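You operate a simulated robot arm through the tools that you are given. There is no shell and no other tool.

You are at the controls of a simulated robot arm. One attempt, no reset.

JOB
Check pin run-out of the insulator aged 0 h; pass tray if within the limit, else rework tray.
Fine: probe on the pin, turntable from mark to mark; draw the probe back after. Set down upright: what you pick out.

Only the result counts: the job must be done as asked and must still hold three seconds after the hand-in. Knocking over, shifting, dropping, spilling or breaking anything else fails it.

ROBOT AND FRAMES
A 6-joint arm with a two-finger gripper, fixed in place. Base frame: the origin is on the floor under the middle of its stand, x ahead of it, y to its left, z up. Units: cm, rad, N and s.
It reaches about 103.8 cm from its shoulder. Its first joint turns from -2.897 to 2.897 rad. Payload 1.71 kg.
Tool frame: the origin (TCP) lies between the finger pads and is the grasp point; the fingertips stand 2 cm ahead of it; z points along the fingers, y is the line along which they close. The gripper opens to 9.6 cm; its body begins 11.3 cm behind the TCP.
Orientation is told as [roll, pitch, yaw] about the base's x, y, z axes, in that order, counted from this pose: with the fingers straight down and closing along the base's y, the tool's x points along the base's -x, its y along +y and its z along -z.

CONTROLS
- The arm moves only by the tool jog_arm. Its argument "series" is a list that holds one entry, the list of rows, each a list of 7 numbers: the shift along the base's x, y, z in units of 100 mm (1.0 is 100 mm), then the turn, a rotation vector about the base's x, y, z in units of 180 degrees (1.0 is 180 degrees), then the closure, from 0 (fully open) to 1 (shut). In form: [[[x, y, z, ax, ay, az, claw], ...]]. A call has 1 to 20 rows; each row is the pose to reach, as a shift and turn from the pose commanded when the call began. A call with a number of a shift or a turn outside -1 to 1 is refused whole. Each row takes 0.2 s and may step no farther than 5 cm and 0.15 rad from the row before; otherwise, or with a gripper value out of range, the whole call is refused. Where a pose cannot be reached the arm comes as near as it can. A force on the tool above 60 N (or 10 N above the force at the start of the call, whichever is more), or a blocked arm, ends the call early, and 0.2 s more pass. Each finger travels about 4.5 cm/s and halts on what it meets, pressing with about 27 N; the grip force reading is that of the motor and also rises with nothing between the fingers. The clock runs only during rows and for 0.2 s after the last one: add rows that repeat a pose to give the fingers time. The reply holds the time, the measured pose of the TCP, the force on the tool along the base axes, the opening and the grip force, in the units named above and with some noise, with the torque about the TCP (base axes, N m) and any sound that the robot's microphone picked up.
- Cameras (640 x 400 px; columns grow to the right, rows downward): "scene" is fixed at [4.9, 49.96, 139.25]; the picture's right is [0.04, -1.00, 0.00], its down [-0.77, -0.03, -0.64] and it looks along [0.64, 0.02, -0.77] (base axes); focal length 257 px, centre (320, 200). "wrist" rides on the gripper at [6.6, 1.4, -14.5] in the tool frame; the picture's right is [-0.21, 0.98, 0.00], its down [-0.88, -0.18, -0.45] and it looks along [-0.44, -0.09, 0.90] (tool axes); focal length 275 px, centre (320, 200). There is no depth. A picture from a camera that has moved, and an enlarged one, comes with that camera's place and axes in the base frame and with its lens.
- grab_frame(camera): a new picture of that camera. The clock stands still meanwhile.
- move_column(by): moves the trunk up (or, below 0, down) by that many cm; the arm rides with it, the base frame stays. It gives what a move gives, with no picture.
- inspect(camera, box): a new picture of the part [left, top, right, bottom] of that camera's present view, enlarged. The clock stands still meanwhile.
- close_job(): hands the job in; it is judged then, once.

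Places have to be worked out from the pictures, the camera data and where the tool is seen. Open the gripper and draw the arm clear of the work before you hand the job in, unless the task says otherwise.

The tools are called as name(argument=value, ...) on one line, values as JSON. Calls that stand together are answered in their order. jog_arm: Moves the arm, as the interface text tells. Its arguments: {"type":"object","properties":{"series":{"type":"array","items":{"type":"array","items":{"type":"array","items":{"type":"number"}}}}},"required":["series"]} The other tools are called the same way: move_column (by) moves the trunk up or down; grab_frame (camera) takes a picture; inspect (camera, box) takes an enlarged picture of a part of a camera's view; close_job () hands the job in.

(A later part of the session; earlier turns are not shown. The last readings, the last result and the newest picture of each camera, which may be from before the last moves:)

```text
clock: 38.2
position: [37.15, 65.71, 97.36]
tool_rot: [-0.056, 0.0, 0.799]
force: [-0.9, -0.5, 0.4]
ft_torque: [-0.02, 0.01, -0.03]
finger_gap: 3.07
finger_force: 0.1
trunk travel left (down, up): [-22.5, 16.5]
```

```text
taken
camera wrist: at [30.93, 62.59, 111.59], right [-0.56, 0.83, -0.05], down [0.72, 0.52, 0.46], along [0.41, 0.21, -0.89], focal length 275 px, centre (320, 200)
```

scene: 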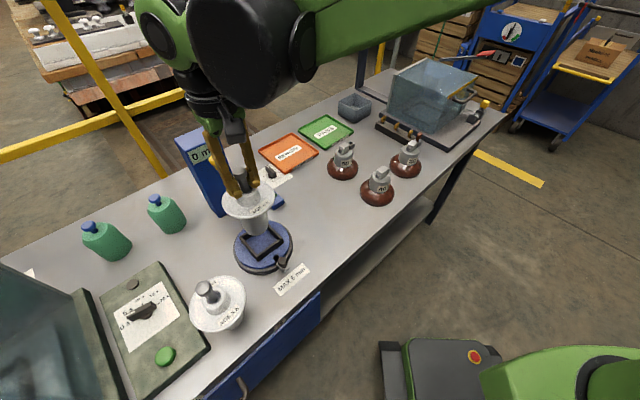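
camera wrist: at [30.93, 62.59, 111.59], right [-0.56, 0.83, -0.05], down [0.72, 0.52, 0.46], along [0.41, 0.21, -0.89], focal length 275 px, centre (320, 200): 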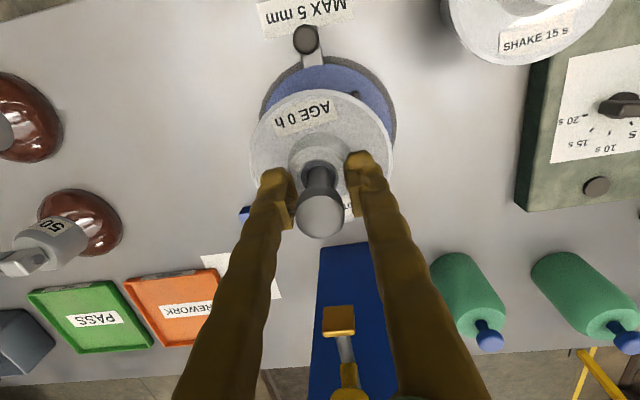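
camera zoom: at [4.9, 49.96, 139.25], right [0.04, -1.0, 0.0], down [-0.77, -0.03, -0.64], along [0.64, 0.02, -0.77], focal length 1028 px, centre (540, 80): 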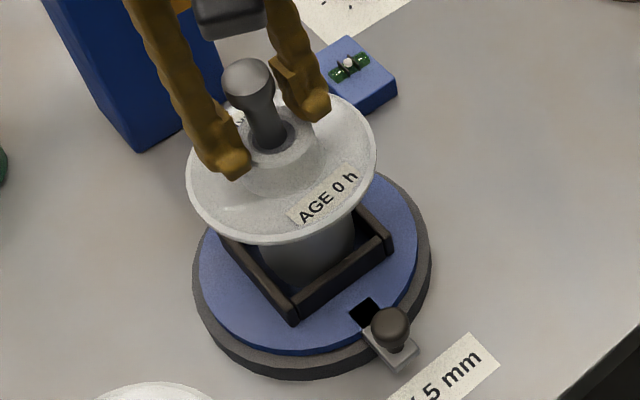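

Released and standing in the nest. I'm opening wider and lifting clear vertically.

jog_arm(series=[[[0, 0, 0.006, 0, 0, 0, 0.5], [0, 0, 0.006, 0, 0, 0, 0.3], [0, 0, 0.006, 0, 0, 0, 0.2], [0, 0, 0.1, 0, 0, 0, 0.2], [0, 0, 0.3, 0, 0, 0, 0.2], [0, 0, 0.6, 0, 0, 0, 0.2], [0, 0, 1.0, 0, 0, 0, 0.2]]])

jog_arm(series=[[[0, 0, 0.3, 0, 0, 0, 0.2], [-0.2, -0.2, 0.6, 0.0122, 0.0126, 0, 0.2], [-0.5, -0.5, 0.7, 0.0122, 0.0126, 0, 0.2], [-0.8, -0.8, 0.8, 0.0122, 0.0126, 0, 0.2]]])

grab_frame(camera="wrist")

grab_frame(camera="scene")

```text
clock: 39.8
position: [37.2, 65.7, 107.31]
tool_rot: [-0.056, 0.0, 0.799]
force: [-0.4, -0.5, 0.6]
ft_torque: [-0.05, 0.03, -0.02]
finger_gap: 7.71
finger_force: 0.0
trunk travel left (down, up): [-22.5, 16.5]
```

```text
clock: 40.8
position: [29.06, 57.66, 115.34]
tool_rot: [-0.002, -0.003, 0.8]
force: [-0.4, 0.4, -0.1]
ft_torque: [-0.06, -0.04, -0.01]
finger_gap: 7.68
finger_force: 0.0
trunk travel left (down, up): [-22.5, 16.5]
```

```text
taken
camera wrist: at [23.29, 54.06, 129.74], right [-0.56, 0.83, 0.0], down [0.74, 0.5, 0.45], along [0.37, 0.25, -0.89], focal length 275 px, centre (320, 200)
```

wrist: 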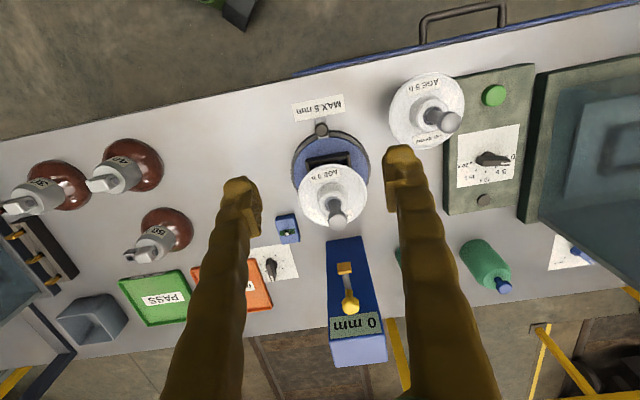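

```text
taken
```

scene: 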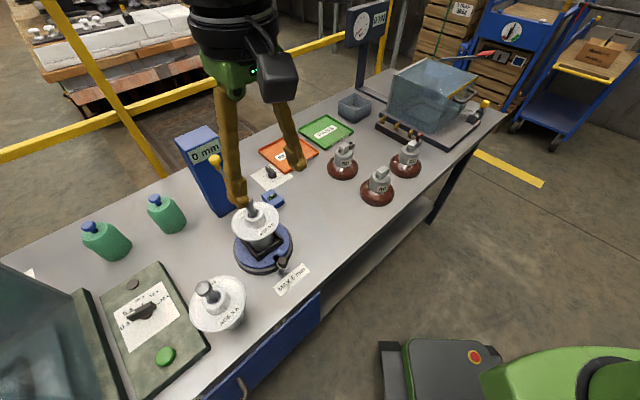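

The insulator is upright in the nest. I'm zooming in on the probe, knob, level and display to plan the probe move.

inspect(camera="wrist", box=[290, 140, 400, 330])

inspect(camera="wrist", box=[320, 250, 380, 320])

inspect(camera="scene", box=[180, 125, 290, 215])

inspect(camera="wrist", box=[270, 205, 310, 250])

```text
2.11 times, centred on (345, 235) of wrist
camera zoom: at [23.29, 54.06, 129.74], right [-0.56, 0.83, 0.0], down [0.74, 0.5, 0.45], along [0.37, 0.25, -0.89], focal length 580 px, centre (267, 126)
```

zoom: 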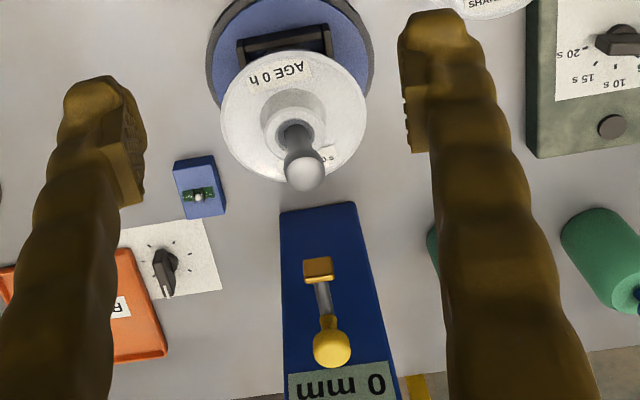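

```text
5.71 times, centred on (350, 285) of wrist
camera zoom: at [23.29, 54.06, 129.74], right [-0.56, 0.83, 0.0], down [0.74, 0.5, 0.45], along [0.37, 0.25, -0.89], focal length 1573 px, centre (149, -286)
```

zoom: 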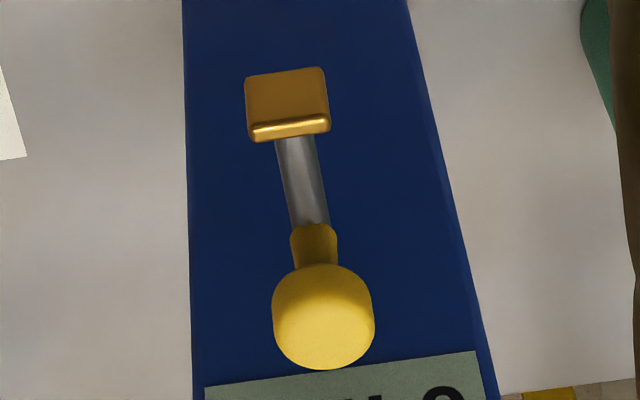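

```text
4.44 times, centred on (235, 170) of scene
camera zoom: at [4.9, 49.96, 139.25], right [0.04, -1.0, 0.0], down [-0.77, -0.03, -0.64], along [0.64, 0.02, -0.77], focal length 1142 px, centre (698, 333)
```

zoom: 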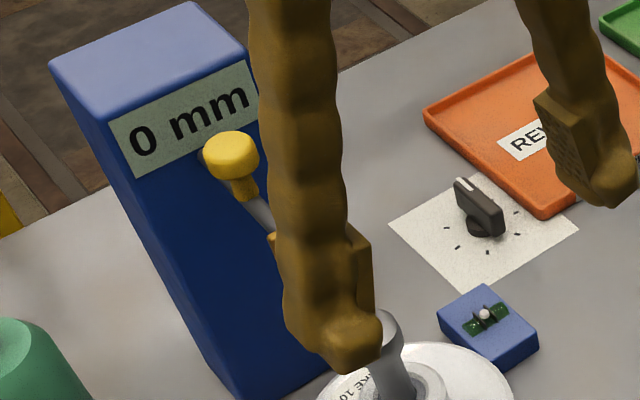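

```text
8.89 times, centred on (290, 228) of wrist
camera zoom: at [23.29, 54.06, 129.74], right [-0.56, 0.83, 0.0], down [0.74, 0.5, 0.45], along [0.37, 0.25, -0.89], focal length 2447 px, centre (587, -44)
```

zoom: 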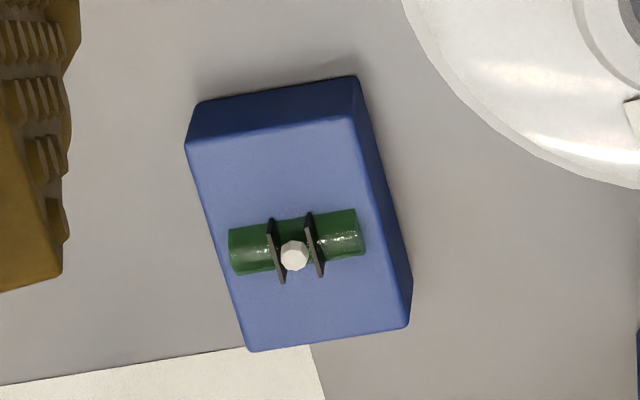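

The level bubble is centred and the display reads 0 mm. I locate the yellow knob at about (45.1, 73.2, 103.3), 10.7 cm behind the pin axis. I'm moving above it at z≈113.

jog_arm(series=[[[0.25, 0.25, 0, 0, 0, 0, 0.4], [0.5, 0.5, 0, 0, 0, 0, 0.4], [0.8, 0.78, 0, 0, 0, 0, 0.4]]])

jog_arm(series=[[[0.25, 0.25, 0, 0, 0, 0, 0.4], [0.5, 0.5, 0, 0, 0, 0, 0.4], [0.8, 0.776, -0.1, 0, 0, 0, 0.4], [0.8, 0.776, -0.25, 0, 0, 0, 0.4]]])

grab_frame(camera="wrist")

grab_frame(camera="scene")

```text
clock: 41.6
position: [37.08, 65.4, 115.31]
tool_rot: [-0.002, -0.002, 0.8]
force: [-0.4, 0.8, 0.1]
ft_torque: [-0.01, -0.01, -0.02]
finger_gap: 5.75
finger_force: 0.0
trunk travel left (down, up): [-22.5, 16.5]
```

```text
clock: 42.6
position: [45.36, 73.42, 112.65]
tool_rot: [-0.001, 0.0, 0.799]
force: [-0.1, 0.3, 0.0]
ft_torque: [-0.02, 0.05, -0.04]
finger_gap: 5.76
finger_force: 0.0
trunk travel left (down, up): [-22.5, 16.5]
```

```text
taken
camera wrist: at [39.7, 69.67, 127.09], right [-0.56, 0.83, 0.0], down [0.74, 0.5, 0.45], along [0.37, 0.25, -0.9], focal length 275 px, centre (320, 200)
```

wrist: 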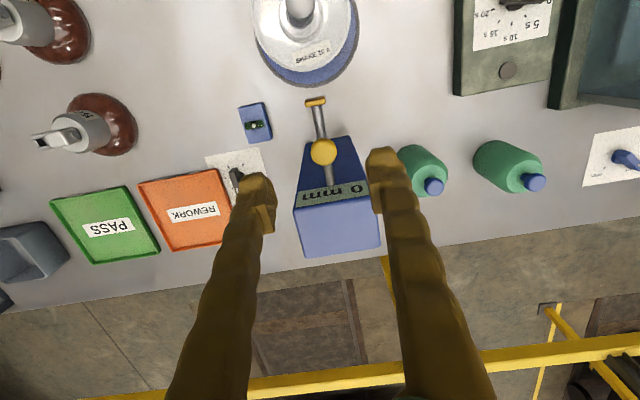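

```text
taken
```

scene: 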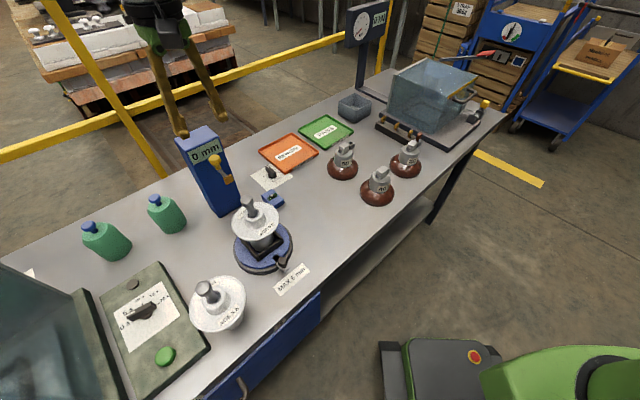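

I'm zooming in on the knob relative to the finger midline before descending.

inspect(camera="wrist", box=[260, 80, 390, 210])

inspect(camera="scene", box=[180, 120, 290, 260])

```text
3.08 times, centred on (325, 145) of wrist
camera zoom: at [39.7, 69.67, 127.09], right [-0.56, 0.83, 0.0], down [0.74, 0.5, 0.45], along [0.37, 0.25, -0.9], focal length 847 px, centre (305, 369)
```

zoom: 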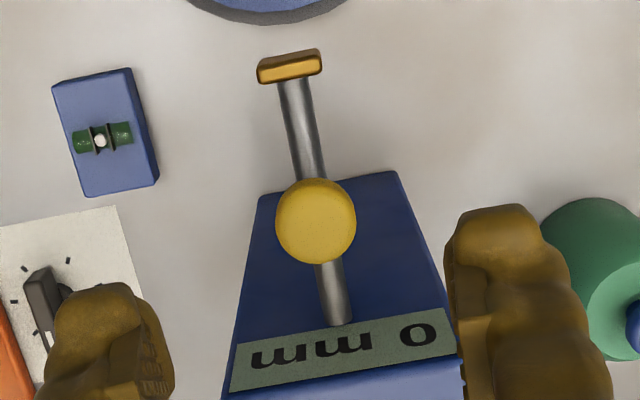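

```text
2.86 times, centred on (235, 190) of scene
camera zoom: at [4.9, 49.96, 139.25], right [0.04, -1.0, 0.0], down [-0.77, -0.03, -0.64], along [0.64, 0.02, -0.77], focal length 734 px, centre (563, 229)
```

zoom: 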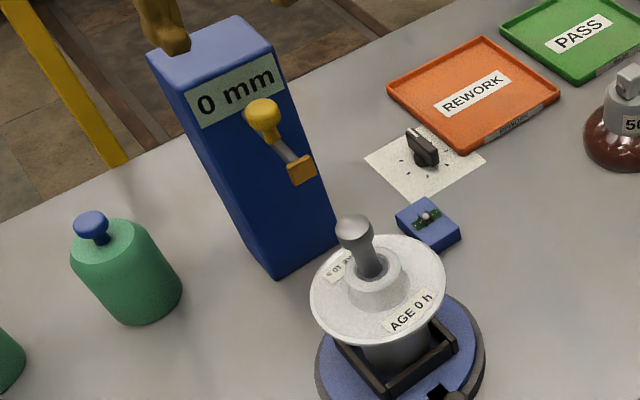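

The knob axis projects to about (45.4, 73.85). I'm shifting there and descending to z≈107.5 for another check.

jog_arm(series=[[[0.006, 0.042, -0.25, 0, 0, 0, 0.4], [0.006, 0.042, -0.5, 0, 0, 0, 0.4], [0.006, 0.042, -0.5, 0, 0, 0, 0.4]]])

inspect(camera="wrist", box=[240, 80, 400, 230])

inspect(camera="scene", box=[180, 120, 260, 200])

```text
clock: 43.4
position: [45.19, 73.72, 107.73]
tool_rot: [0.001, 0.001, 0.799]
force: [-0.5, -0.1, 0.6]
ft_torque: [-0.01, 0.03, 0.01]
finger_gap: 5.77
finger_force: 0.1
trunk travel left (down, up): [-22.5, 16.5]
```

```text
2.67 times, centred on (320, 155) of wrist
camera zoom: at [39.61, 70.04, 122.12], right [-0.56, 0.83, 0.0], down [0.74, 0.5, 0.45], along [0.37, 0.25, -0.9], focal length 734 px, centre (320, 320)
```

zoom: 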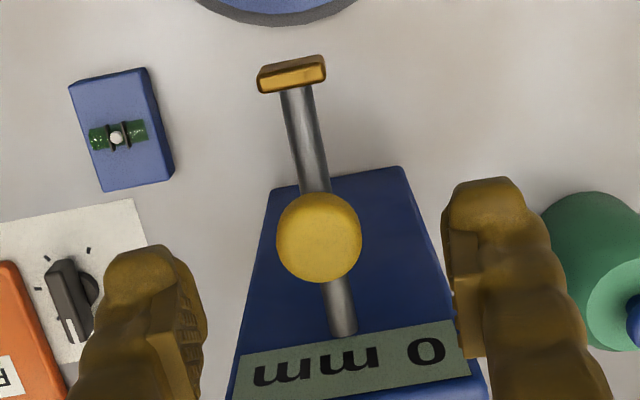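

```text
5.00 times, centred on (220, 160) of scene
camera zoom: at [4.9, 49.96, 139.25], right [0.04, -1.0, 0.0], down [-0.77, -0.03, -0.64], along [0.64, 0.02, -0.77], focal length 1285 px, centre (820, 400)
```

zoom: 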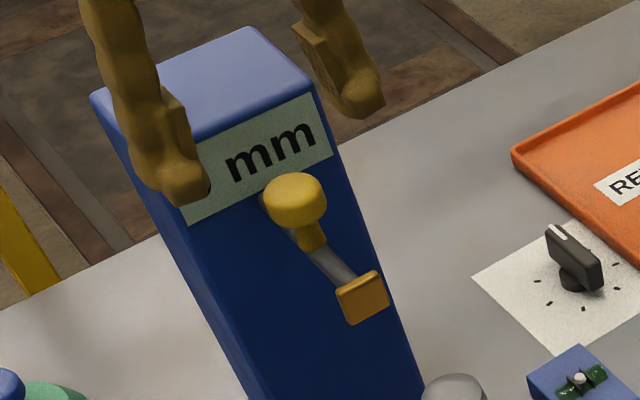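

Well centred. I'm descending to the knob height (z≈103.3) and closing gently on it.

jog_arm(series=[[[0, 0, -0.15, 0, 0, 0, 0.4], [0, 0, -0.3, 0, 0, 0, 0.4], [0, 0, -0.44, 0, 0, 0, 0.4], [0, 0, -0.44, 0, 0, 0, 0.5]]])

inspect(camera="wrist", box=[240, 80, 400, 230])

inspect(camera="scene", box=[190, 130, 260, 200])

```text
clock: 44.4
position: [45.21, 73.7, 103.32]
tool_rot: [-0.003, 0.001, 0.8]
force: [0.0, -0.4, 0.1]
ft_torque: [0.01, 0.01, 0.01]
finger_gap: 4.79
finger_force: 0.0
trunk travel left (down, up): [-22.5, 16.5]
```

```text
2.67 times, centred on (320, 155) of wrist
camera zoom: at [39.54, 70.02, 117.78], right [-0.56, 0.83, 0.0], down [0.74, 0.5, 0.45], along [0.37, 0.25, -0.9], focal length 734 px, centre (320, 320)
```

zoom: 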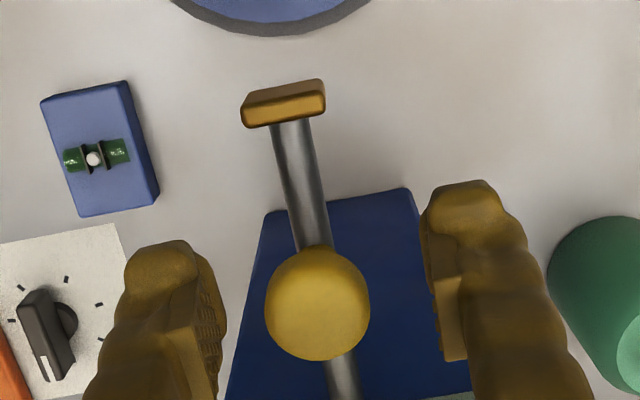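

```text
5.71 times, centred on (225, 165) of scene
camera zoom: at [4.9, 49.96, 139.25], right [0.04, -1.0, 0.0], down [-0.77, -0.03, -0.64], along [0.64, 0.02, -0.77], focal length 1468 px, centre (863, 400)
```

zoom: 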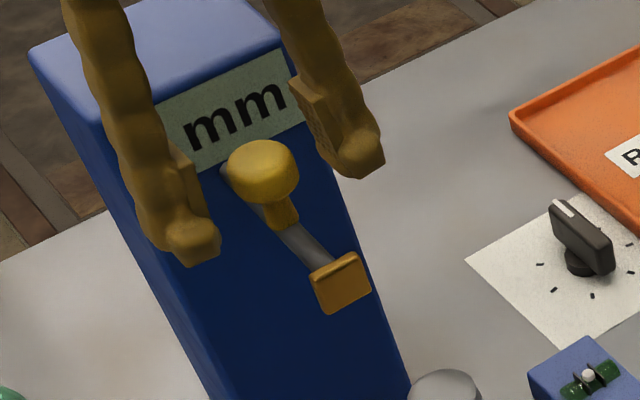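

The knob sits right at the TCP. I'm closing the grip on it.

jog_arm(series=[[[0, 0, 0, 0, 0, 0, 0.6], [0, 0, 0, 0, 0, 0, 0.7], [0, 0, 0, 0, 0, 0, 0.8], [0, 0, 0, 0, 0, 0, 0.9], [0, 0, 0, 0, 0, 0, 0.9]]])

inspect(camera="wrist", box=[240, 80, 400, 230])

```text
clock: 45.6
position: [45.26, 73.58, 103.33]
tool_rot: [-0.001, 0.0, 0.8]
force: [9.6, -11.8, -3.8]
ft_torque: [-0.17, -0.1, -0.08]
finger_gap: 2.25
finger_force: 34.8
trunk travel left (down, up): [-22.5, 16.5]
```

```text
2.67 times, centred on (320, 155) of wrist
camera zoom: at [39.65, 69.92, 117.8], right [-0.56, 0.83, 0.0], down [0.74, 0.5, 0.45], along [0.37, 0.25, -0.9], focal length 734 px, centre (320, 320)
```

zoom: 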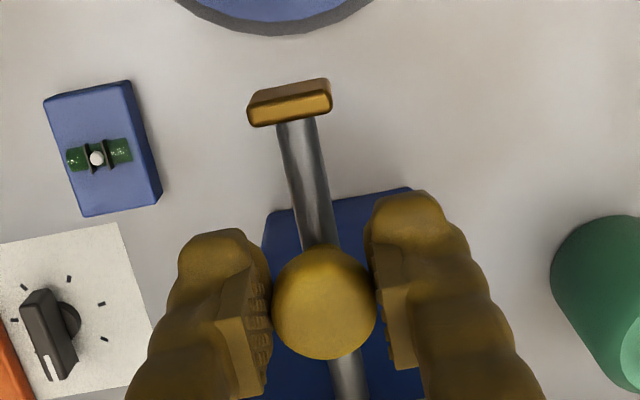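

Gripped, with a 15 N side load along the closing axis. I'm relieving that by 0.12 cm and checking.

jog_arm(series=[[[0.008, -0.009, 0, 0, 0, 0, 0.9], [0.008, -0.009, 0, 0, 0, 0, 0.9]]])

```text
clock: 46.2
position: [45.25, 73.52, 103.42]
tool_rot: [0.002, 0.0, 0.801]
force: [5.9, -7.8, -2.8]
ft_torque: [-0.14, 0.02, -0.06]
finger_gap: 2.21
finger_force: 34.9
trunk travel left (down, up): [-22.5, 16.5]
```

jog_arm(series=[[[0.012, -0.016, 0, 0, 0, 0, 0.9], [0.012, -0.016, 0, 0, 0, 0, 0.9]]])

```text
clock: 46.8
position: [45.23, 73.66, 103.33]
tool_rot: [-0.001, 0.0, 0.8]
force: [-6.4, 4.7, -0.8]
ft_torque: [0.18, 0.02, 0.06]
finger_gap: 2.26
finger_force: 35.5
trunk travel left (down, up): [-22.5, 16.5]
```

Slightly overshot. I'm backing off a little while starting to draw the probe 1 cm toward the pin.

jog_arm(series=[[[-0.005, 0.006, 0, 0, 0, 0, 0.9], [-0.04, -0.029, 0, 0, 0, 0, 0.9], [-0.076, -0.065, 0, 0, 0, 0, 0.9], [-0.076, -0.065, 0, 0, 0, 0, 0.9]]])

inspect(camera="wrist", box=[220, 30, 420, 230])

inspect(camera="scene", box=[190, 130, 290, 230])

```text
clock: 47.8
position: [44.55, 72.95, 103.36]
tool_rot: [-0.002, 0.0, 0.801]
force: [-8.6, 7.1, -4.9]
ft_torque: [0.13, 0.02, 0.08]
finger_gap: 2.2
finger_force: 34.8
trunk travel left (down, up): [-22.5, 16.5]
```

```text
2.00 times, centred on (320, 130) of wrist
camera zoom: at [38.96, 69.21, 117.79], right [-0.56, 0.83, 0.0], down [0.74, 0.5, 0.45], along [0.37, 0.25, -0.9], focal length 551 px, centre (320, 340)
```

zoom: 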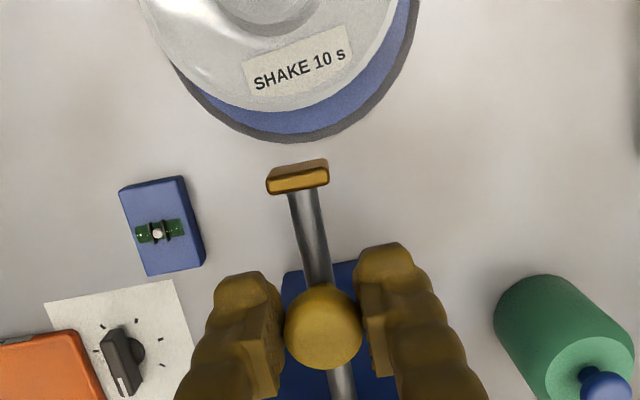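

```text
4.00 times, centred on (240, 180) of scene
camera zoom: at [4.9, 49.96, 139.25], right [0.04, -1.0, 0.0], down [-0.77, -0.03, -0.64], along [0.64, 0.02, -0.77], focal length 1028 px, centre (640, 280)
```

zoom: 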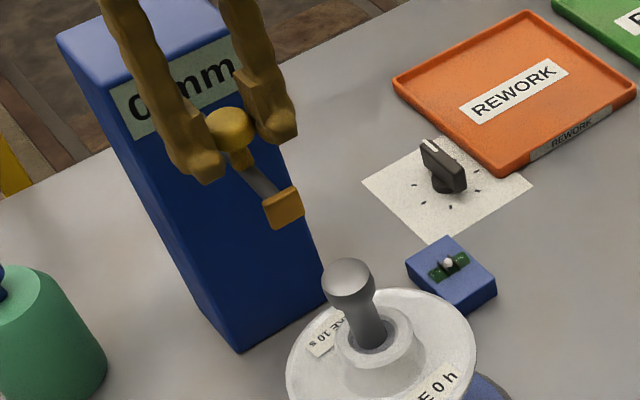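

The probe slides with the gripper. I'm trimming the side load and continuing another 1.5 cm.

jog_arm(series=[[[-0.009, 0.009, 0, 0, 0, 0, 0.9], [-0.045, -0.026, 0, 0, 0, 0, 0.9], [-0.08, -0.061, 0, 0, 0, 0, 0.9], [-0.115, -0.097, 0, 0, 0, 0, 0.9], [-0.115, -0.097, 0, 0, 0, 0, 0.9]]])

inspect(camera="wrist", box=[220, 30, 420, 230])

inspect(camera="scene", box=[190, 130, 290, 230])

```text
clock: 49.0
position: [43.51, 71.95, 103.5]
tool_rot: [-0.002, 0.002, 0.799]
force: [-0.8, 0.6, -7.7]
ft_torque: [-0.06, 0.05, 0.01]
finger_gap: 2.26
finger_force: 34.5
trunk travel left (down, up): [-22.5, 16.5]
```

```text
2.00 times, centred on (320, 130) of wrist
camera zoom: at [37.9, 68.15, 117.79], right [-0.56, 0.83, 0.0], down [0.74, 0.5, 0.45], along [0.37, 0.25, -0.9], focal length 551 px, centre (320, 340)
```

zoom: 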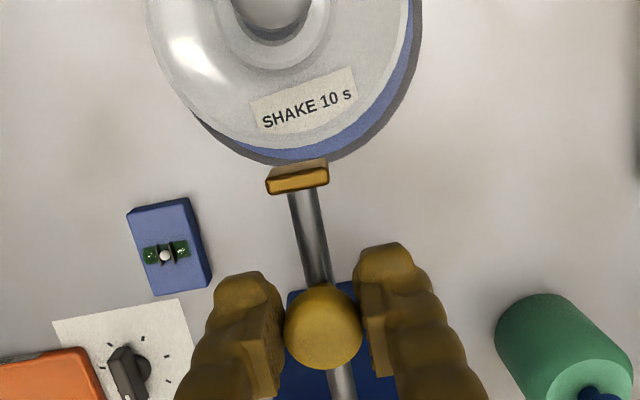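

```text
4.00 times, centred on (240, 180) of scene
camera zoom: at [4.9, 49.96, 139.25], right [0.04, -1.0, 0.0], down [-0.77, -0.03, -0.64], along [0.64, 0.02, -0.77], focal length 1028 px, centre (640, 280)
```

zoom: 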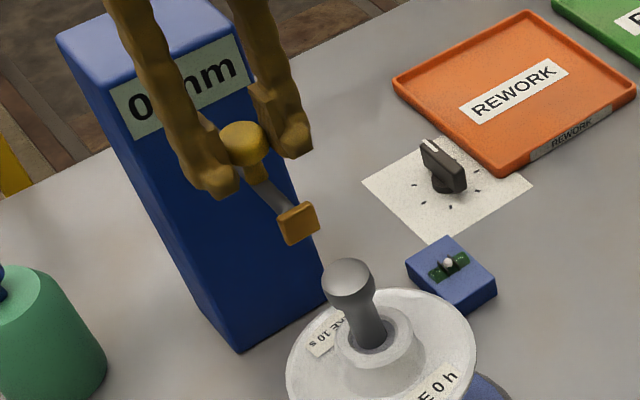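

Side load is zero now. I'm continuing another 1.5 cm, with a small z trim to relieve the −7.7 N.

jog_arm(series=[[[-0.036, -0.034, -0.006, 0, 0, 0, 0.9], [-0.072, -0.069, -0.006, 0, 0, 0, 0.9], [-0.108, -0.104, -0.006, 0, 0, 0, 0.9], [-0.108, -0.104, -0.006, 0, 0, 0, 0.9]]])

inspect(camera="wrist", box=[220, 30, 420, 230])

inspect(camera="scene", box=[190, 130, 290, 230])

```text
clock: 50.0
position: [42.39, 70.72, 103.25]
tool_rot: [-0.001, -0.001, 0.799]
force: [4.3, -4.4, 3.2]
ft_torque: [0.0, -0.12, -0.06]
finger_gap: 2.21
finger_force: 34.4
trunk travel left (down, up): [-22.5, 16.5]
```

```text
2.00 times, centred on (320, 130) of wrist
camera zoom: at [36.82, 67.08, 117.78], right [-0.56, 0.83, 0.0], down [0.74, 0.5, 0.45], along [0.37, 0.25, -0.9], focal length 551 px, centre (320, 340)
```

zoom: 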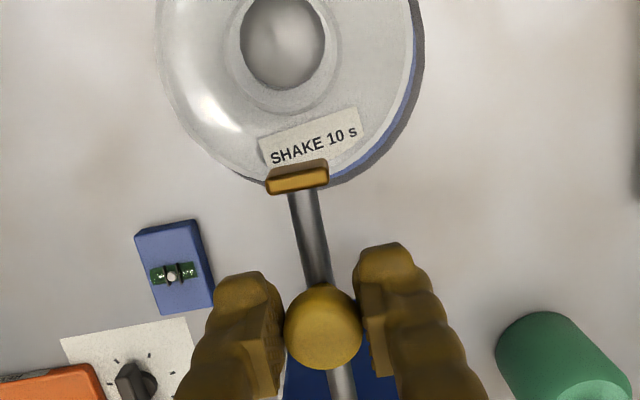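

```text
4.00 times, centred on (240, 180) of scene
camera zoom: at [4.9, 49.96, 139.25], right [0.04, -1.0, 0.0], down [-0.77, -0.03, -0.64], along [0.64, 0.02, -0.77], focal length 1028 px, centre (640, 280)
```

zoom: 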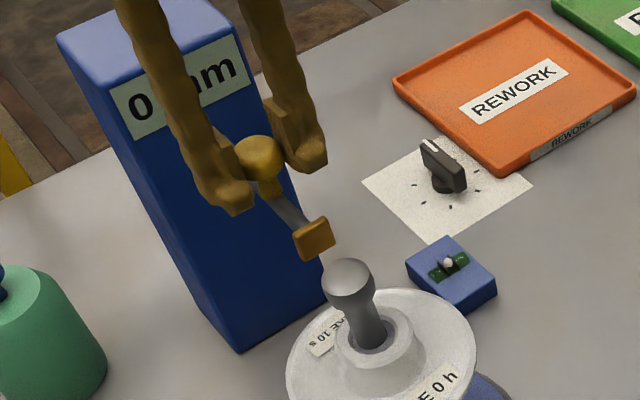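

The gap to the pin head is about 2.2 cm. I'm moving 1.2 cm more with a small side trim.

jog_arm(series=[[[-0.035, -0.037, 0, 0, 0, 0, 0.9], [-0.07, -0.074, 0, 0, 0, 0, 0.9], [-0.083, -0.088, 0, 0, 0, 0, 0.9], [-0.083, -0.088, 0, 0, 0, 0, 0.9]]])

inspect(camera="wrist", box=[220, 10, 420, 210])

inspect(camera="scene", box=[190, 130, 290, 230])

```text
clock: 51.0
position: [41.63, 69.8, 103.3]
tool_rot: [-0.002, -0.001, 0.799]
force: [1.1, -1.3, 5.7]
ft_torque: [0.01, -0.03, 0.05]
finger_gap: 2.26
finger_force: 34.9
trunk travel left (down, up): [-22.5, 16.5]
```

```text
2.00 times, centred on (320, 110) of wrist
camera zoom: at [35.95, 66.2, 117.78], right [-0.56, 0.83, 0.0], down [0.74, 0.5, 0.45], along [0.37, 0.25, -0.9], focal length 551 px, centre (320, 380)
```

zoom: 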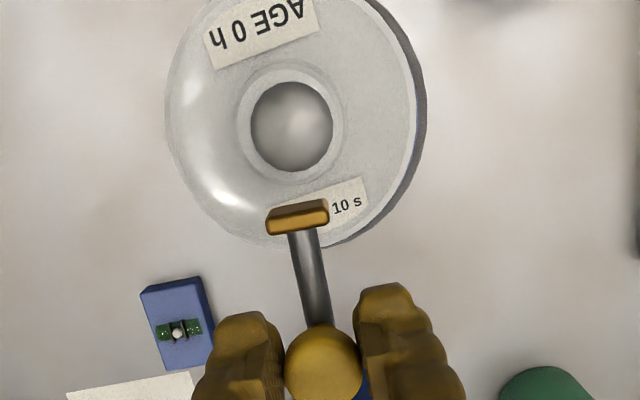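

```text
4.00 times, centred on (240, 180) of scene
camera zoom: at [4.9, 49.96, 139.25], right [0.04, -1.0, 0.0], down [-0.77, -0.03, -0.64], along [0.64, 0.02, -0.77], focal length 1028 px, centre (640, 280)
```

zoom: 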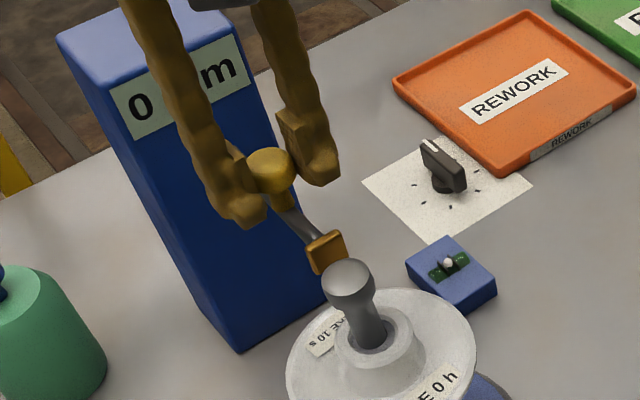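

About 1 cm of gap remains. I'm advancing in 0.4 cm steps and watching the force along the probe.

jog_arm(series=[[[-0.014, -0.014, 0, 0, 0, 0, 0.9], [-0.028, -0.028, 0, 0, 0, 0, 0.9], [-0.028, -0.028, 0, 0, 0, 0, 0.9]]])

jog_arm(series=[[[-0.014, -0.014, 0, 0, 0, 0, 0.9], [-0.021, -0.021, 0, 0, 0, 0, 0.9], [-0.021, -0.021, 0, 0, 0, 0, 0.9]]])

inspect(camera="wrist", box=[260, 30, 380, 150])

inspect(camera="scene", box=[240, 180, 300, 230])

```text
clock: 51.8
position: [41.19, 69.66, 103.43]
tool_rot: [0.0, -0.001, 0.799]
force: [0.8, 0.6, 6.3]
ft_torque: [0.12, -0.06, -0.03]
finger_gap: 2.24
finger_force: 35.1
trunk travel left (down, up): [-22.5, 16.5]
```

```text
clock: 52.6
position: [41.0, 69.36, 103.31]
tool_rot: [-0.003, -0.001, 0.8]
force: [0.4, -0.5, 6.8]
ft_torque: [0.06, -0.07, 0.01]
finger_gap: 2.25
finger_force: 34.7
trunk travel left (down, up): [-22.5, 16.5]
```

```text
3.33 times, centred on (320, 90) of wrist
camera zoom: at [35.45, 65.7, 117.76], right [-0.56, 0.83, 0.0], down [0.74, 0.5, 0.45], along [0.37, 0.25, -0.9], focal length 918 px, centre (320, 567)
```

zoom: 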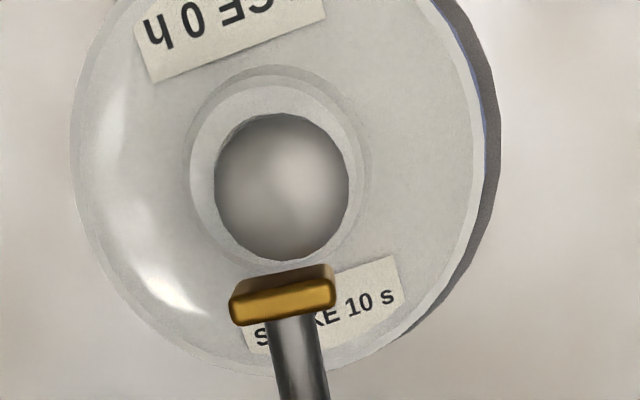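

```text
8.00 times, centred on (270, 205) of scene
camera zoom: at [4.9, 49.96, 139.25], right [0.04, -1.0, 0.0], down [-0.77, -0.03, -0.64], along [0.64, 0.02, -0.77], focal length 2056 px, centre (720, 160)
```

zoom: 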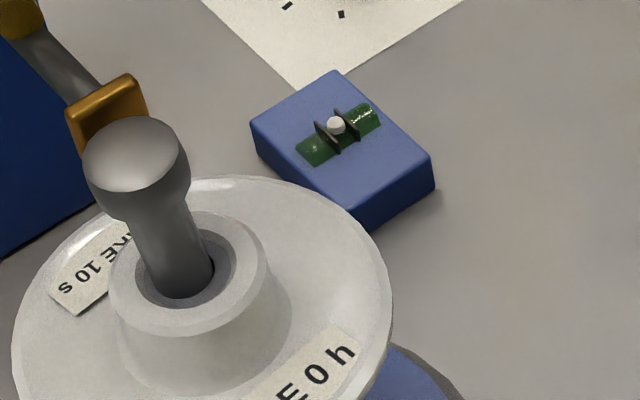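

The tip is about 0.3 cm from the pin head. I'm creeping in 0.15 cm steps.

jog_arm(series=[[[-0.01, -0.01, 0.005, 0, 0, 0, 0.9], [-0.01, -0.01, 0.005, 0, 0, 0, 0.9]]])

jog_arm(series=[[[-0.008, -0.008, 0, 0, 0, 0, 0.9], [-0.008, -0.008, 0, 0, 0, 0, 0.9]]])

inspect(camera="wrist", box=[260, 30, 380, 150])

inspect(camera="scene", box=[180, 130, 300, 230])

```text
clock: 53.2
position: [40.97, 69.31, 103.28]
tool_rot: [-0.002, 0.001, 0.799]
force: [1.6, -1.7, -4.4]
ft_torque: [0.09, -0.15, -0.02]
finger_gap: 2.22
finger_force: 35.1
trunk travel left (down, up): [-22.5, 16.5]
```

```text
clock: 53.8
position: [40.93, 69.23, 103.35]
tool_rot: [0.0, 0.001, 0.798]
force: [3.5, -2.6, -12.6]
ft_torque: [0.02, -0.1, 0.02]
finger_gap: 2.24
finger_force: 34.6
trunk travel left (down, up): [-22.5, 16.5]
```

```text
3.33 times, centred on (320, 90) of wrist
camera zoom: at [35.32, 65.58, 117.76], right [-0.56, 0.83, 0.0], down [0.74, 0.5, 0.44], along [0.37, 0.25, -0.9], focal length 918 px, centre (320, 567)
```

zoom: 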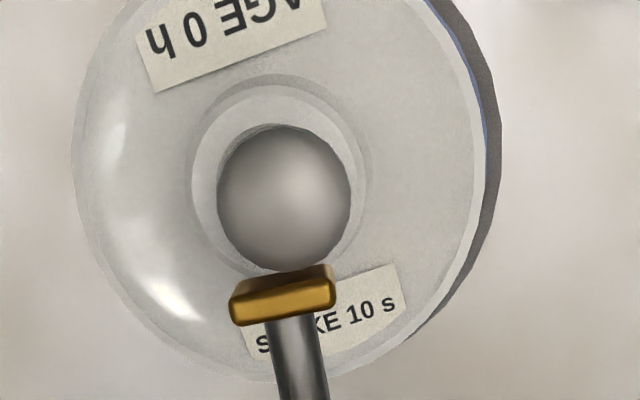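

```text
4.00 times, centred on (240, 180) of scene
camera zoom: at [4.9, 49.96, 139.25], right [0.04, -1.0, 0.0], down [-0.77, -0.03, -0.64], along [0.64, 0.02, -0.77], focal length 1028 px, centre (640, 280)
```

zoom: 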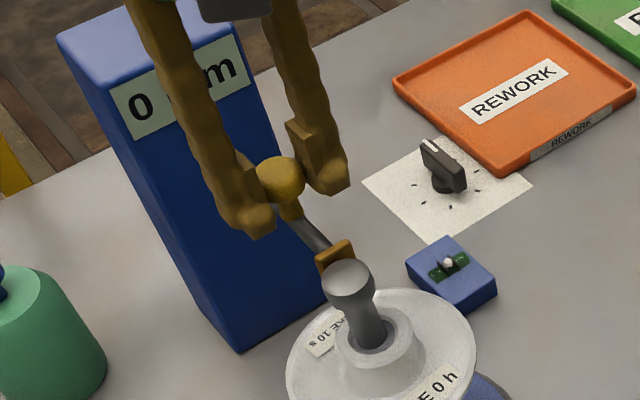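

Nearly touching. I'm trimming z back and creeping on by 0.1 cm steps.

jog_arm(series=[[[-0.007, -0.007, -0.006, 0, 0, 0, 0.9], [-0.007, -0.007, -0.006, 0, 0, 0, 0.9]]])

jog_arm(series=[[[-0.007, -0.007, 0, 0, 0, 0, 0.9], [-0.007, -0.007, 0, 0, 0, 0, 0.9]]])

inspect(camera="wrist", box=[260, 30, 380, 150])

inspect(camera="scene", box=[240, 180, 300, 230])

```text
clock: 54.4
position: [40.83, 69.19, 103.28]
tool_rot: [-0.002, 0.002, 0.8]
force: [2.8, -1.5, -1.7]
ft_torque: [-0.18, 0.1, 0.0]
finger_gap: 2.24
finger_force: 35.0
trunk travel left (down, up): [-22.5, 16.5]
```

```text
clock: 55.0
position: [40.73, 69.1, 103.42]
tool_rot: [-0.002, -0.001, 0.799]
force: [3.4, 1.4, 1.2]
ft_torque: [0.08, -0.11, 0.0]
finger_gap: 2.23
finger_force: 34.9
trunk travel left (down, up): [-22.5, 16.5]
```

```text
3.33 times, centred on (320, 90) of wrist
camera zoom: at [35.17, 65.42, 117.75], right [-0.56, 0.83, 0.0], down [0.74, 0.5, 0.45], along [0.37, 0.25, -0.9], focal length 918 px, centre (320, 567)
```

zoom: 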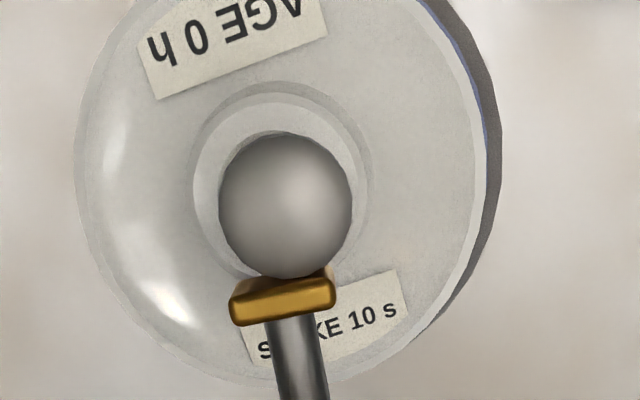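

```text
8.00 times, centred on (270, 205) of scene
camera zoom: at [4.9, 49.96, 139.25], right [0.04, -1.0, 0.0], down [-0.77, -0.03, -0.64], along [0.64, 0.02, -0.77], focal length 2056 px, centre (720, 160)
```

zoom: 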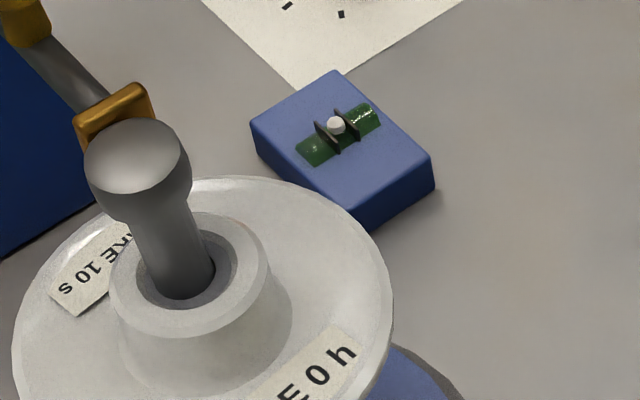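

The force along the probe is starting to rise (~3 N). I'm continuing with tiny steps until clear contact.

jog_arm(series=[[[-0.005, -0.005, 0, 0, 0, 0, 0.9], [-0.005, -0.005, 0, 0, 0, 0, 0.9]]])

jog_arm(series=[[[-0.005, -0.005, 0, 0, 0, 0, 0.9], [-0.005, -0.005, 0, 0, 0, 0, 0.9]]])

inspect(camera="wrist", box=[260, 30, 380, 150])

inspect(camera="scene", box=[180, 130, 300, 230])

```text
clock: 55.6
position: [40.64, 69.14, 103.29]
tool_rot: [-0.002, -0.001, 0.798]
force: [1.9, 3.0, 1.5]
ft_torque: [0.11, -0.07, 0.01]
finger_gap: 2.22
finger_force: 34.5
trunk travel left (down, up): [-22.5, 16.5]
```

```text
clock: 56.2
position: [40.63, 69.06, 103.43]
tool_rot: [-0.002, 0.001, 0.799]
force: [2.0, 1.9, 4.2]
ft_torque: [0.08, -0.04, -0.03]
finger_gap: 2.22
finger_force: 35.3
trunk travel left (down, up): [-22.5, 16.5]
```

```text
3.33 times, centred on (320, 90) of wrist
camera zoom: at [35.05, 65.29, 117.74], right [-0.56, 0.83, 0.0], down [0.74, 0.5, 0.45], along [0.37, 0.25, -0.9], focal length 918 px, centre (320, 567)
```

zoom: 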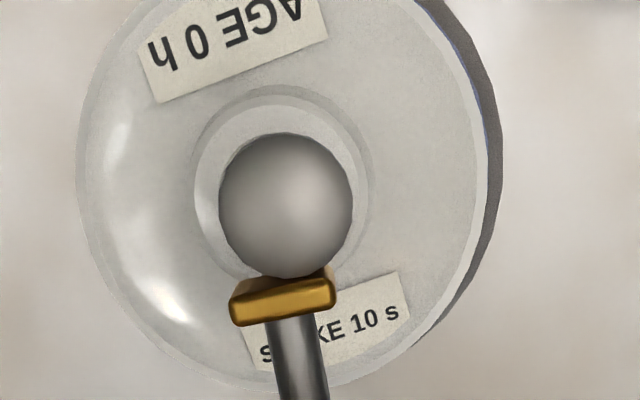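

```text
4.00 times, centred on (240, 180) of scene
camera zoom: at [4.9, 49.96, 139.25], right [0.04, -1.0, 0.0], down [-0.77, -0.03, -0.64], along [0.64, 0.02, -0.77], focal length 1028 px, centre (640, 280)
```

zoom: 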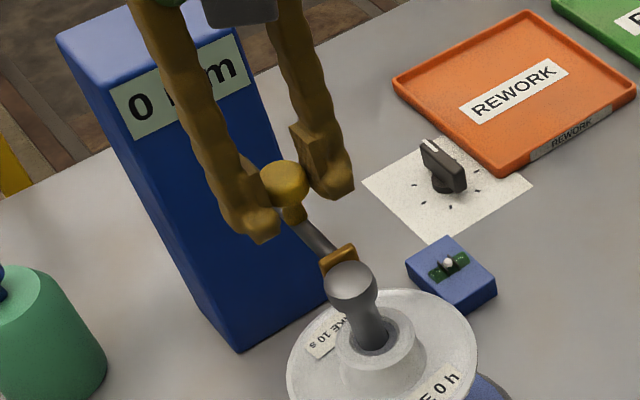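

Contact is made: the head has begun to follow the tip at about 3 N, so I've pushed the insulator slightly. I'm backing off 0.12 cm so the tip only just touches.

jog_arm(series=[[[0.008, 0.008, -0.003, 0, 0, 0, 0.9], [0.008, 0.008, -0.003, 0, 0, 0, 0.9], [0.008, 0.008, -0.003, 0, 0, 0, 0.9]]])

inspect(camera="wrist", box=[260, 30, 380, 150])

inspect(camera="scene", box=[240, 180, 300, 230])

```text
clock: 57.0
position: [40.65, 69.03, 103.27]
tool_rot: [-0.003, -0.003, 0.8]
force: [0.0, 1.7, 7.6]
ft_torque: [0.01, 0.03, 0.02]
finger_gap: 2.22
finger_force: 35.1
trunk travel left (down, up): [-22.5, 16.5]
```

```text
3.33 times, centred on (320, 90) of wrist
camera zoom: at [35.12, 65.36, 117.73], right [-0.56, 0.83, 0.0], down [0.74, 0.5, 0.45], along [0.37, 0.25, -0.9], focal length 918 px, centre (320, 567)
```

zoom: 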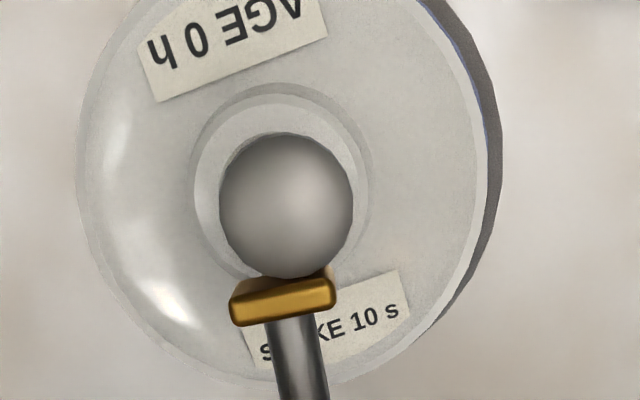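

```text
8.00 times, centred on (270, 205) of scene
camera zoom: at [4.9, 49.96, 139.25], right [0.04, -1.0, 0.0], down [-0.77, -0.03, -0.64], along [0.64, 0.02, -0.77], focal length 2056 px, centre (720, 160)
```

zoom: 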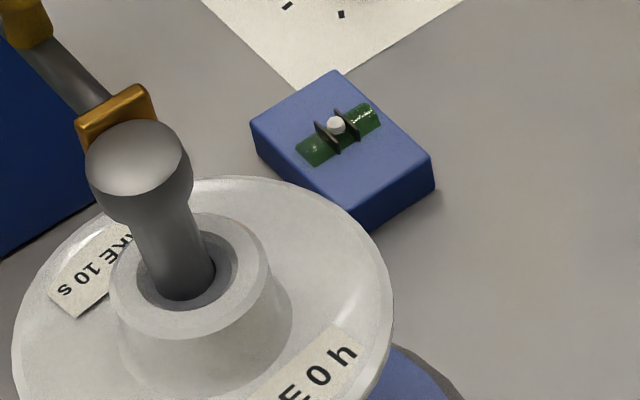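

jog_arm(series=[[[0.008, 0.008, -0.003, 0, 0, 0, 0.9], [0.008, 0.008, -0.003, 0, 0, 0, 0.9], [0.008, 0.008, -0.003, 0, 0, 0, 0.9]]])

inspect(camera="wrist", box=[290, 60, 350, 120])

inspect(camera="scene", box=[240, 180, 300, 230])

```text
clock: 57.8
position: [40.71, 69.17, 103.24]
tool_rot: [-0.002, 0.0, 0.799]
force: [0.9, -1.5, -7.4]
ft_torque: [0.02, -0.05, 0.02]
finger_gap: 2.14
finger_force: 35.0
trunk travel left (down, up): [-22.5, 16.5]
```

```text
6.67 times, centred on (320, 90) of wrist
camera zoom: at [35.25, 65.5, 117.59], right [-0.56, 0.83, 0.0], down [0.74, 0.5, 0.45], along [0.37, 0.25, -0.9], focal length 1835 px, centre (320, 933)
```

zoom: 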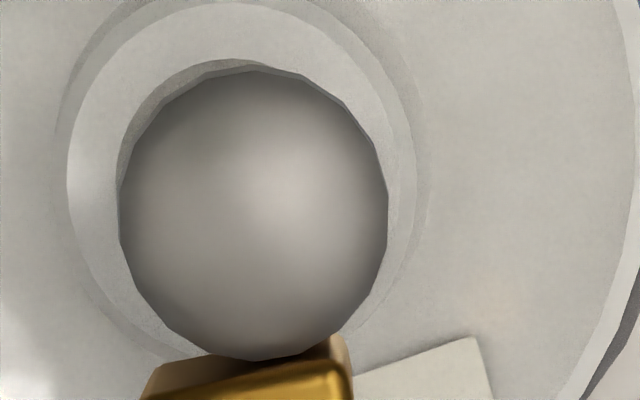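

```text
8.00 times, centred on (270, 205) of scene
camera zoom: at [4.9, 49.96, 139.25], right [0.04, -1.0, 0.0], down [-0.77, -0.03, -0.64], along [0.64, 0.02, -0.77], focal length 2056 px, centre (720, 160)
```

zoom: 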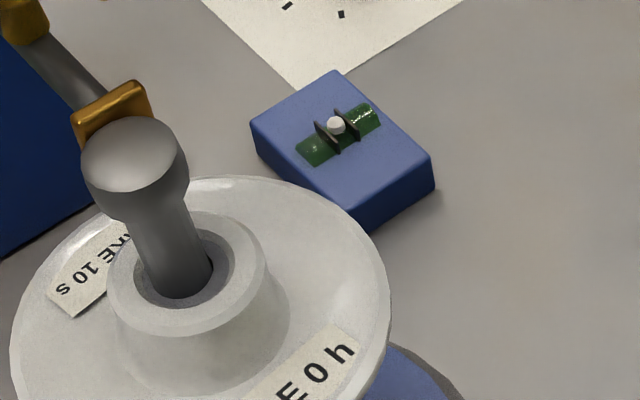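

The head is back at its undisturbed position with the tip just touching it. I'm releasing the knob and rising clear.

jog_arm(series=[[[0, 0, 0, 0, 0, 0, 0.75], [0, 0, 0, 0, 0, 0, 0.65], [0, 0, 0, 0, 0, 0, 0.55], [0, 0, 0, 0, 0, 0, 0.5], [0, 0, 0.2, 0, 0, 0, 0.5], [0, 0, 0.5, 0, 0, 0, 0.5], [0, 0, 0.9, 0, 0, 0, 0.5]]])

grab_frame(camera="wrist")

inspect(camera="scene", box=[180, 120, 310, 230])

inspect(camera="scene", box=[240, 180, 300, 230])

```text
clock: 59.4
position: [40.75, 69.18, 112.4]
tool_rot: [-0.001, 0.0, 0.8]
force: [-0.7, 0.8, -0.1]
ft_torque: [-0.01, 0.02, 0.01]
finger_gap: 4.8
finger_force: 0.2
trunk travel left (down, up): [-22.5, 16.5]
```

```text
taken
camera wrist: at [35.21, 65.56, 126.72], right [-0.56, 0.83, 0.0], down [0.74, 0.5, 0.45], along [0.37, 0.25, -0.9], focal length 275 px, centre (320, 200)
```

wrist: 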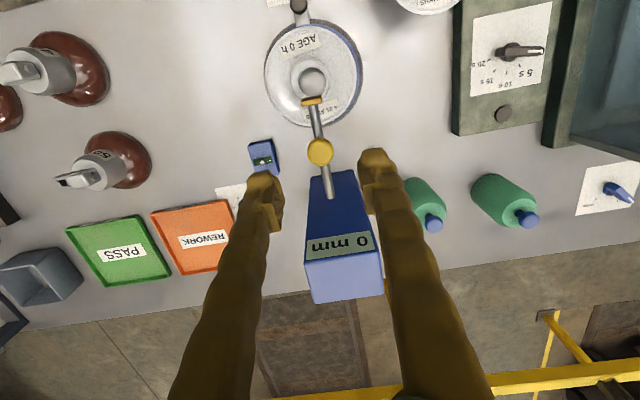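

```text
3.64 times, centred on (245, 175) of scene
camera zoom: at [4.9, 49.96, 139.25], right [0.04, -1.0, 0.0], down [-0.77, -0.03, -0.64], along [0.64, 0.02, -0.77], focal length 934 px, centre (593, 291)
```

zoom: 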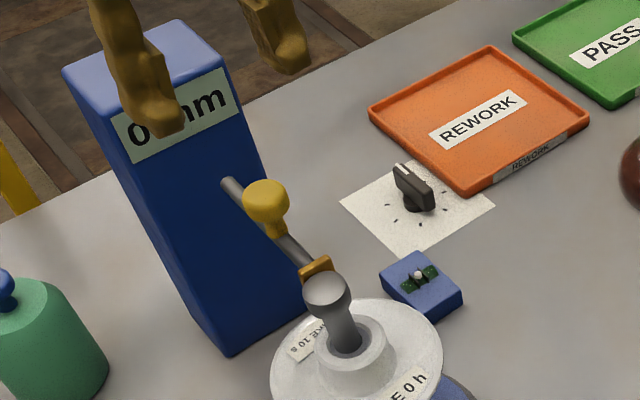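

```text
8.00 times, centred on (270, 205) of scene
camera zoom: at [4.9, 49.96, 139.25], right [0.04, -1.0, 0.0], down [-0.77, -0.03, -0.64], along [0.64, 0.02, -0.77], focal length 2056 px, centre (720, 160)
```

zoom: 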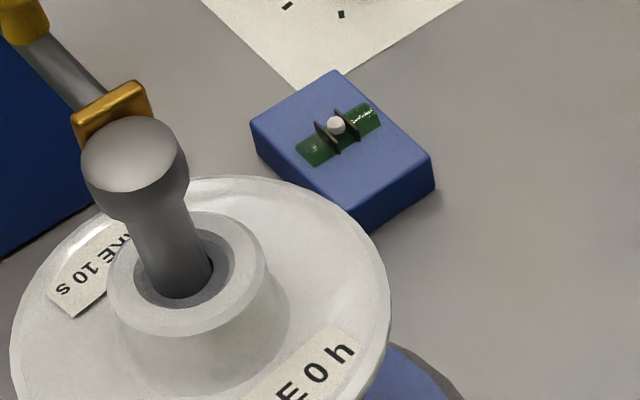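

The probe stayed in place. I'm checking the contact between tip and pin from the wrist camera.

inspect(camera="wrist", box=[285, 60, 345, 120])

inspect(camera="wrist", box=[260, 0, 380, 135])

```text
6.67 times, centred on (315, 90) of wrist
camera zoom: at [35.21, 65.56, 126.72], right [-0.56, 0.83, 0.0], down [0.74, 0.5, 0.45], along [0.37, 0.25, -0.9], focal length 1835 px, centre (353, 933)
```

zoom: 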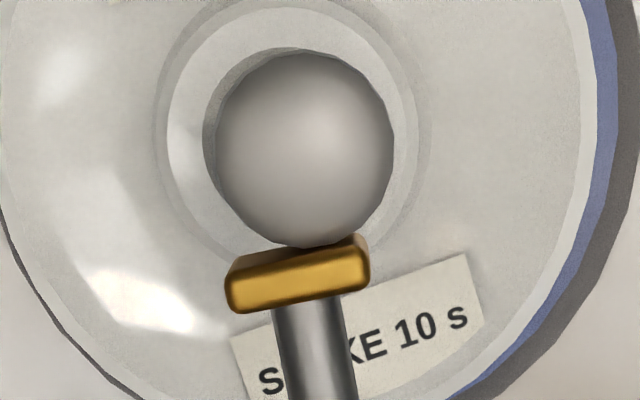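

```text
2.96 times, centred on (320, 68) of wrist
camera zoom: at [35.21, 65.56, 126.72], right [-0.56, 0.83, 0.0], down [0.74, 0.5, 0.45], along [0.37, 0.25, -0.9], focal length 816 px, centre (320, 593)
```

zoom: 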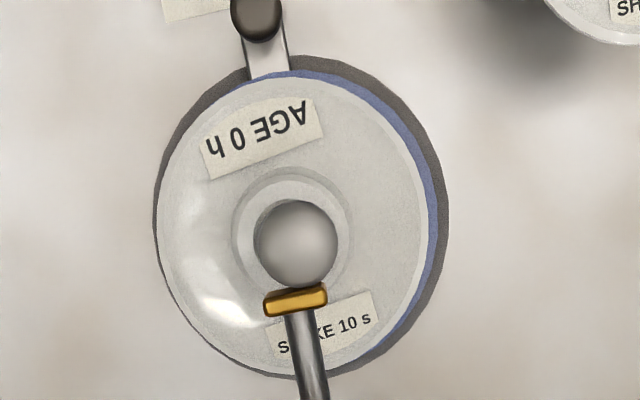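

The tip visibly touches the pin head. Next is the turntable handle, knob at about (31.3, 59.5, 85.4), radius ≈8.7 cm. I'm moving to the front side for a close look at the handle area.

jog_arm(series=[[[-0.3, -0.3, 0, 0, 0, 0, 0.5], [-0.6, -0.6, 0, 0, 0, 0, 0.5], [-0.9, -0.9, 0, 0, 0, 0, 0.5]]])

jog_arm(series=[[[-0.25, -0.25, -0.2, 0, 0, 0, 0.5], [-0.45, -0.45, -0.5, 0, 0, 0, 0.5], [-0.45, -0.45, -0.9, 0, 0, 0, 0.5]]])

grab_frame(camera="wrist")

```text
clock: 60.2
position: [31.79, 60.17, 112.21]
tool_rot: [-0.001, 0.001, 0.797]
force: [0.6, 0.5, 0.4]
ft_torque: [-0.03, 0.02, 0.01]
finger_gap: 4.81
finger_force: 0.1
trunk travel left (down, up): [-22.5, 16.5]
```

```text
clock: 61.0
position: [27.09, 55.56, 103.46]
tool_rot: [0.001, 0.0, 0.801]
force: [-0.1, -1.0, 0.4]
ft_torque: [0.05, -0.02, -0.03]
finger_gap: 4.81
finger_force: 0.0
trunk travel left (down, up): [-22.5, 16.5]
```

```text
taken
camera wrist: at [21.46, 51.86, 117.81], right [-0.56, 0.83, 0.0], down [0.74, 0.5, 0.45], along [0.37, 0.25, -0.9], focal length 275 px, centre (320, 200)
```

wrist: 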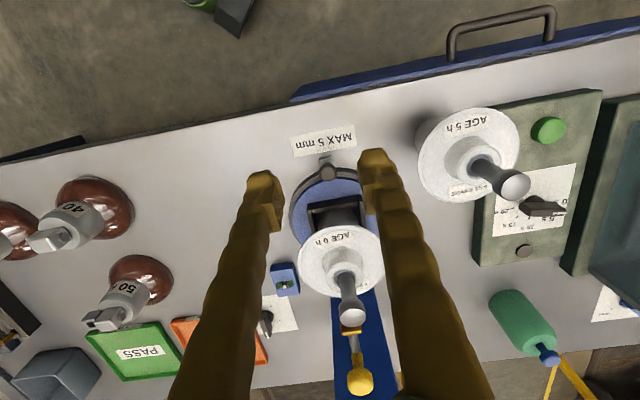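

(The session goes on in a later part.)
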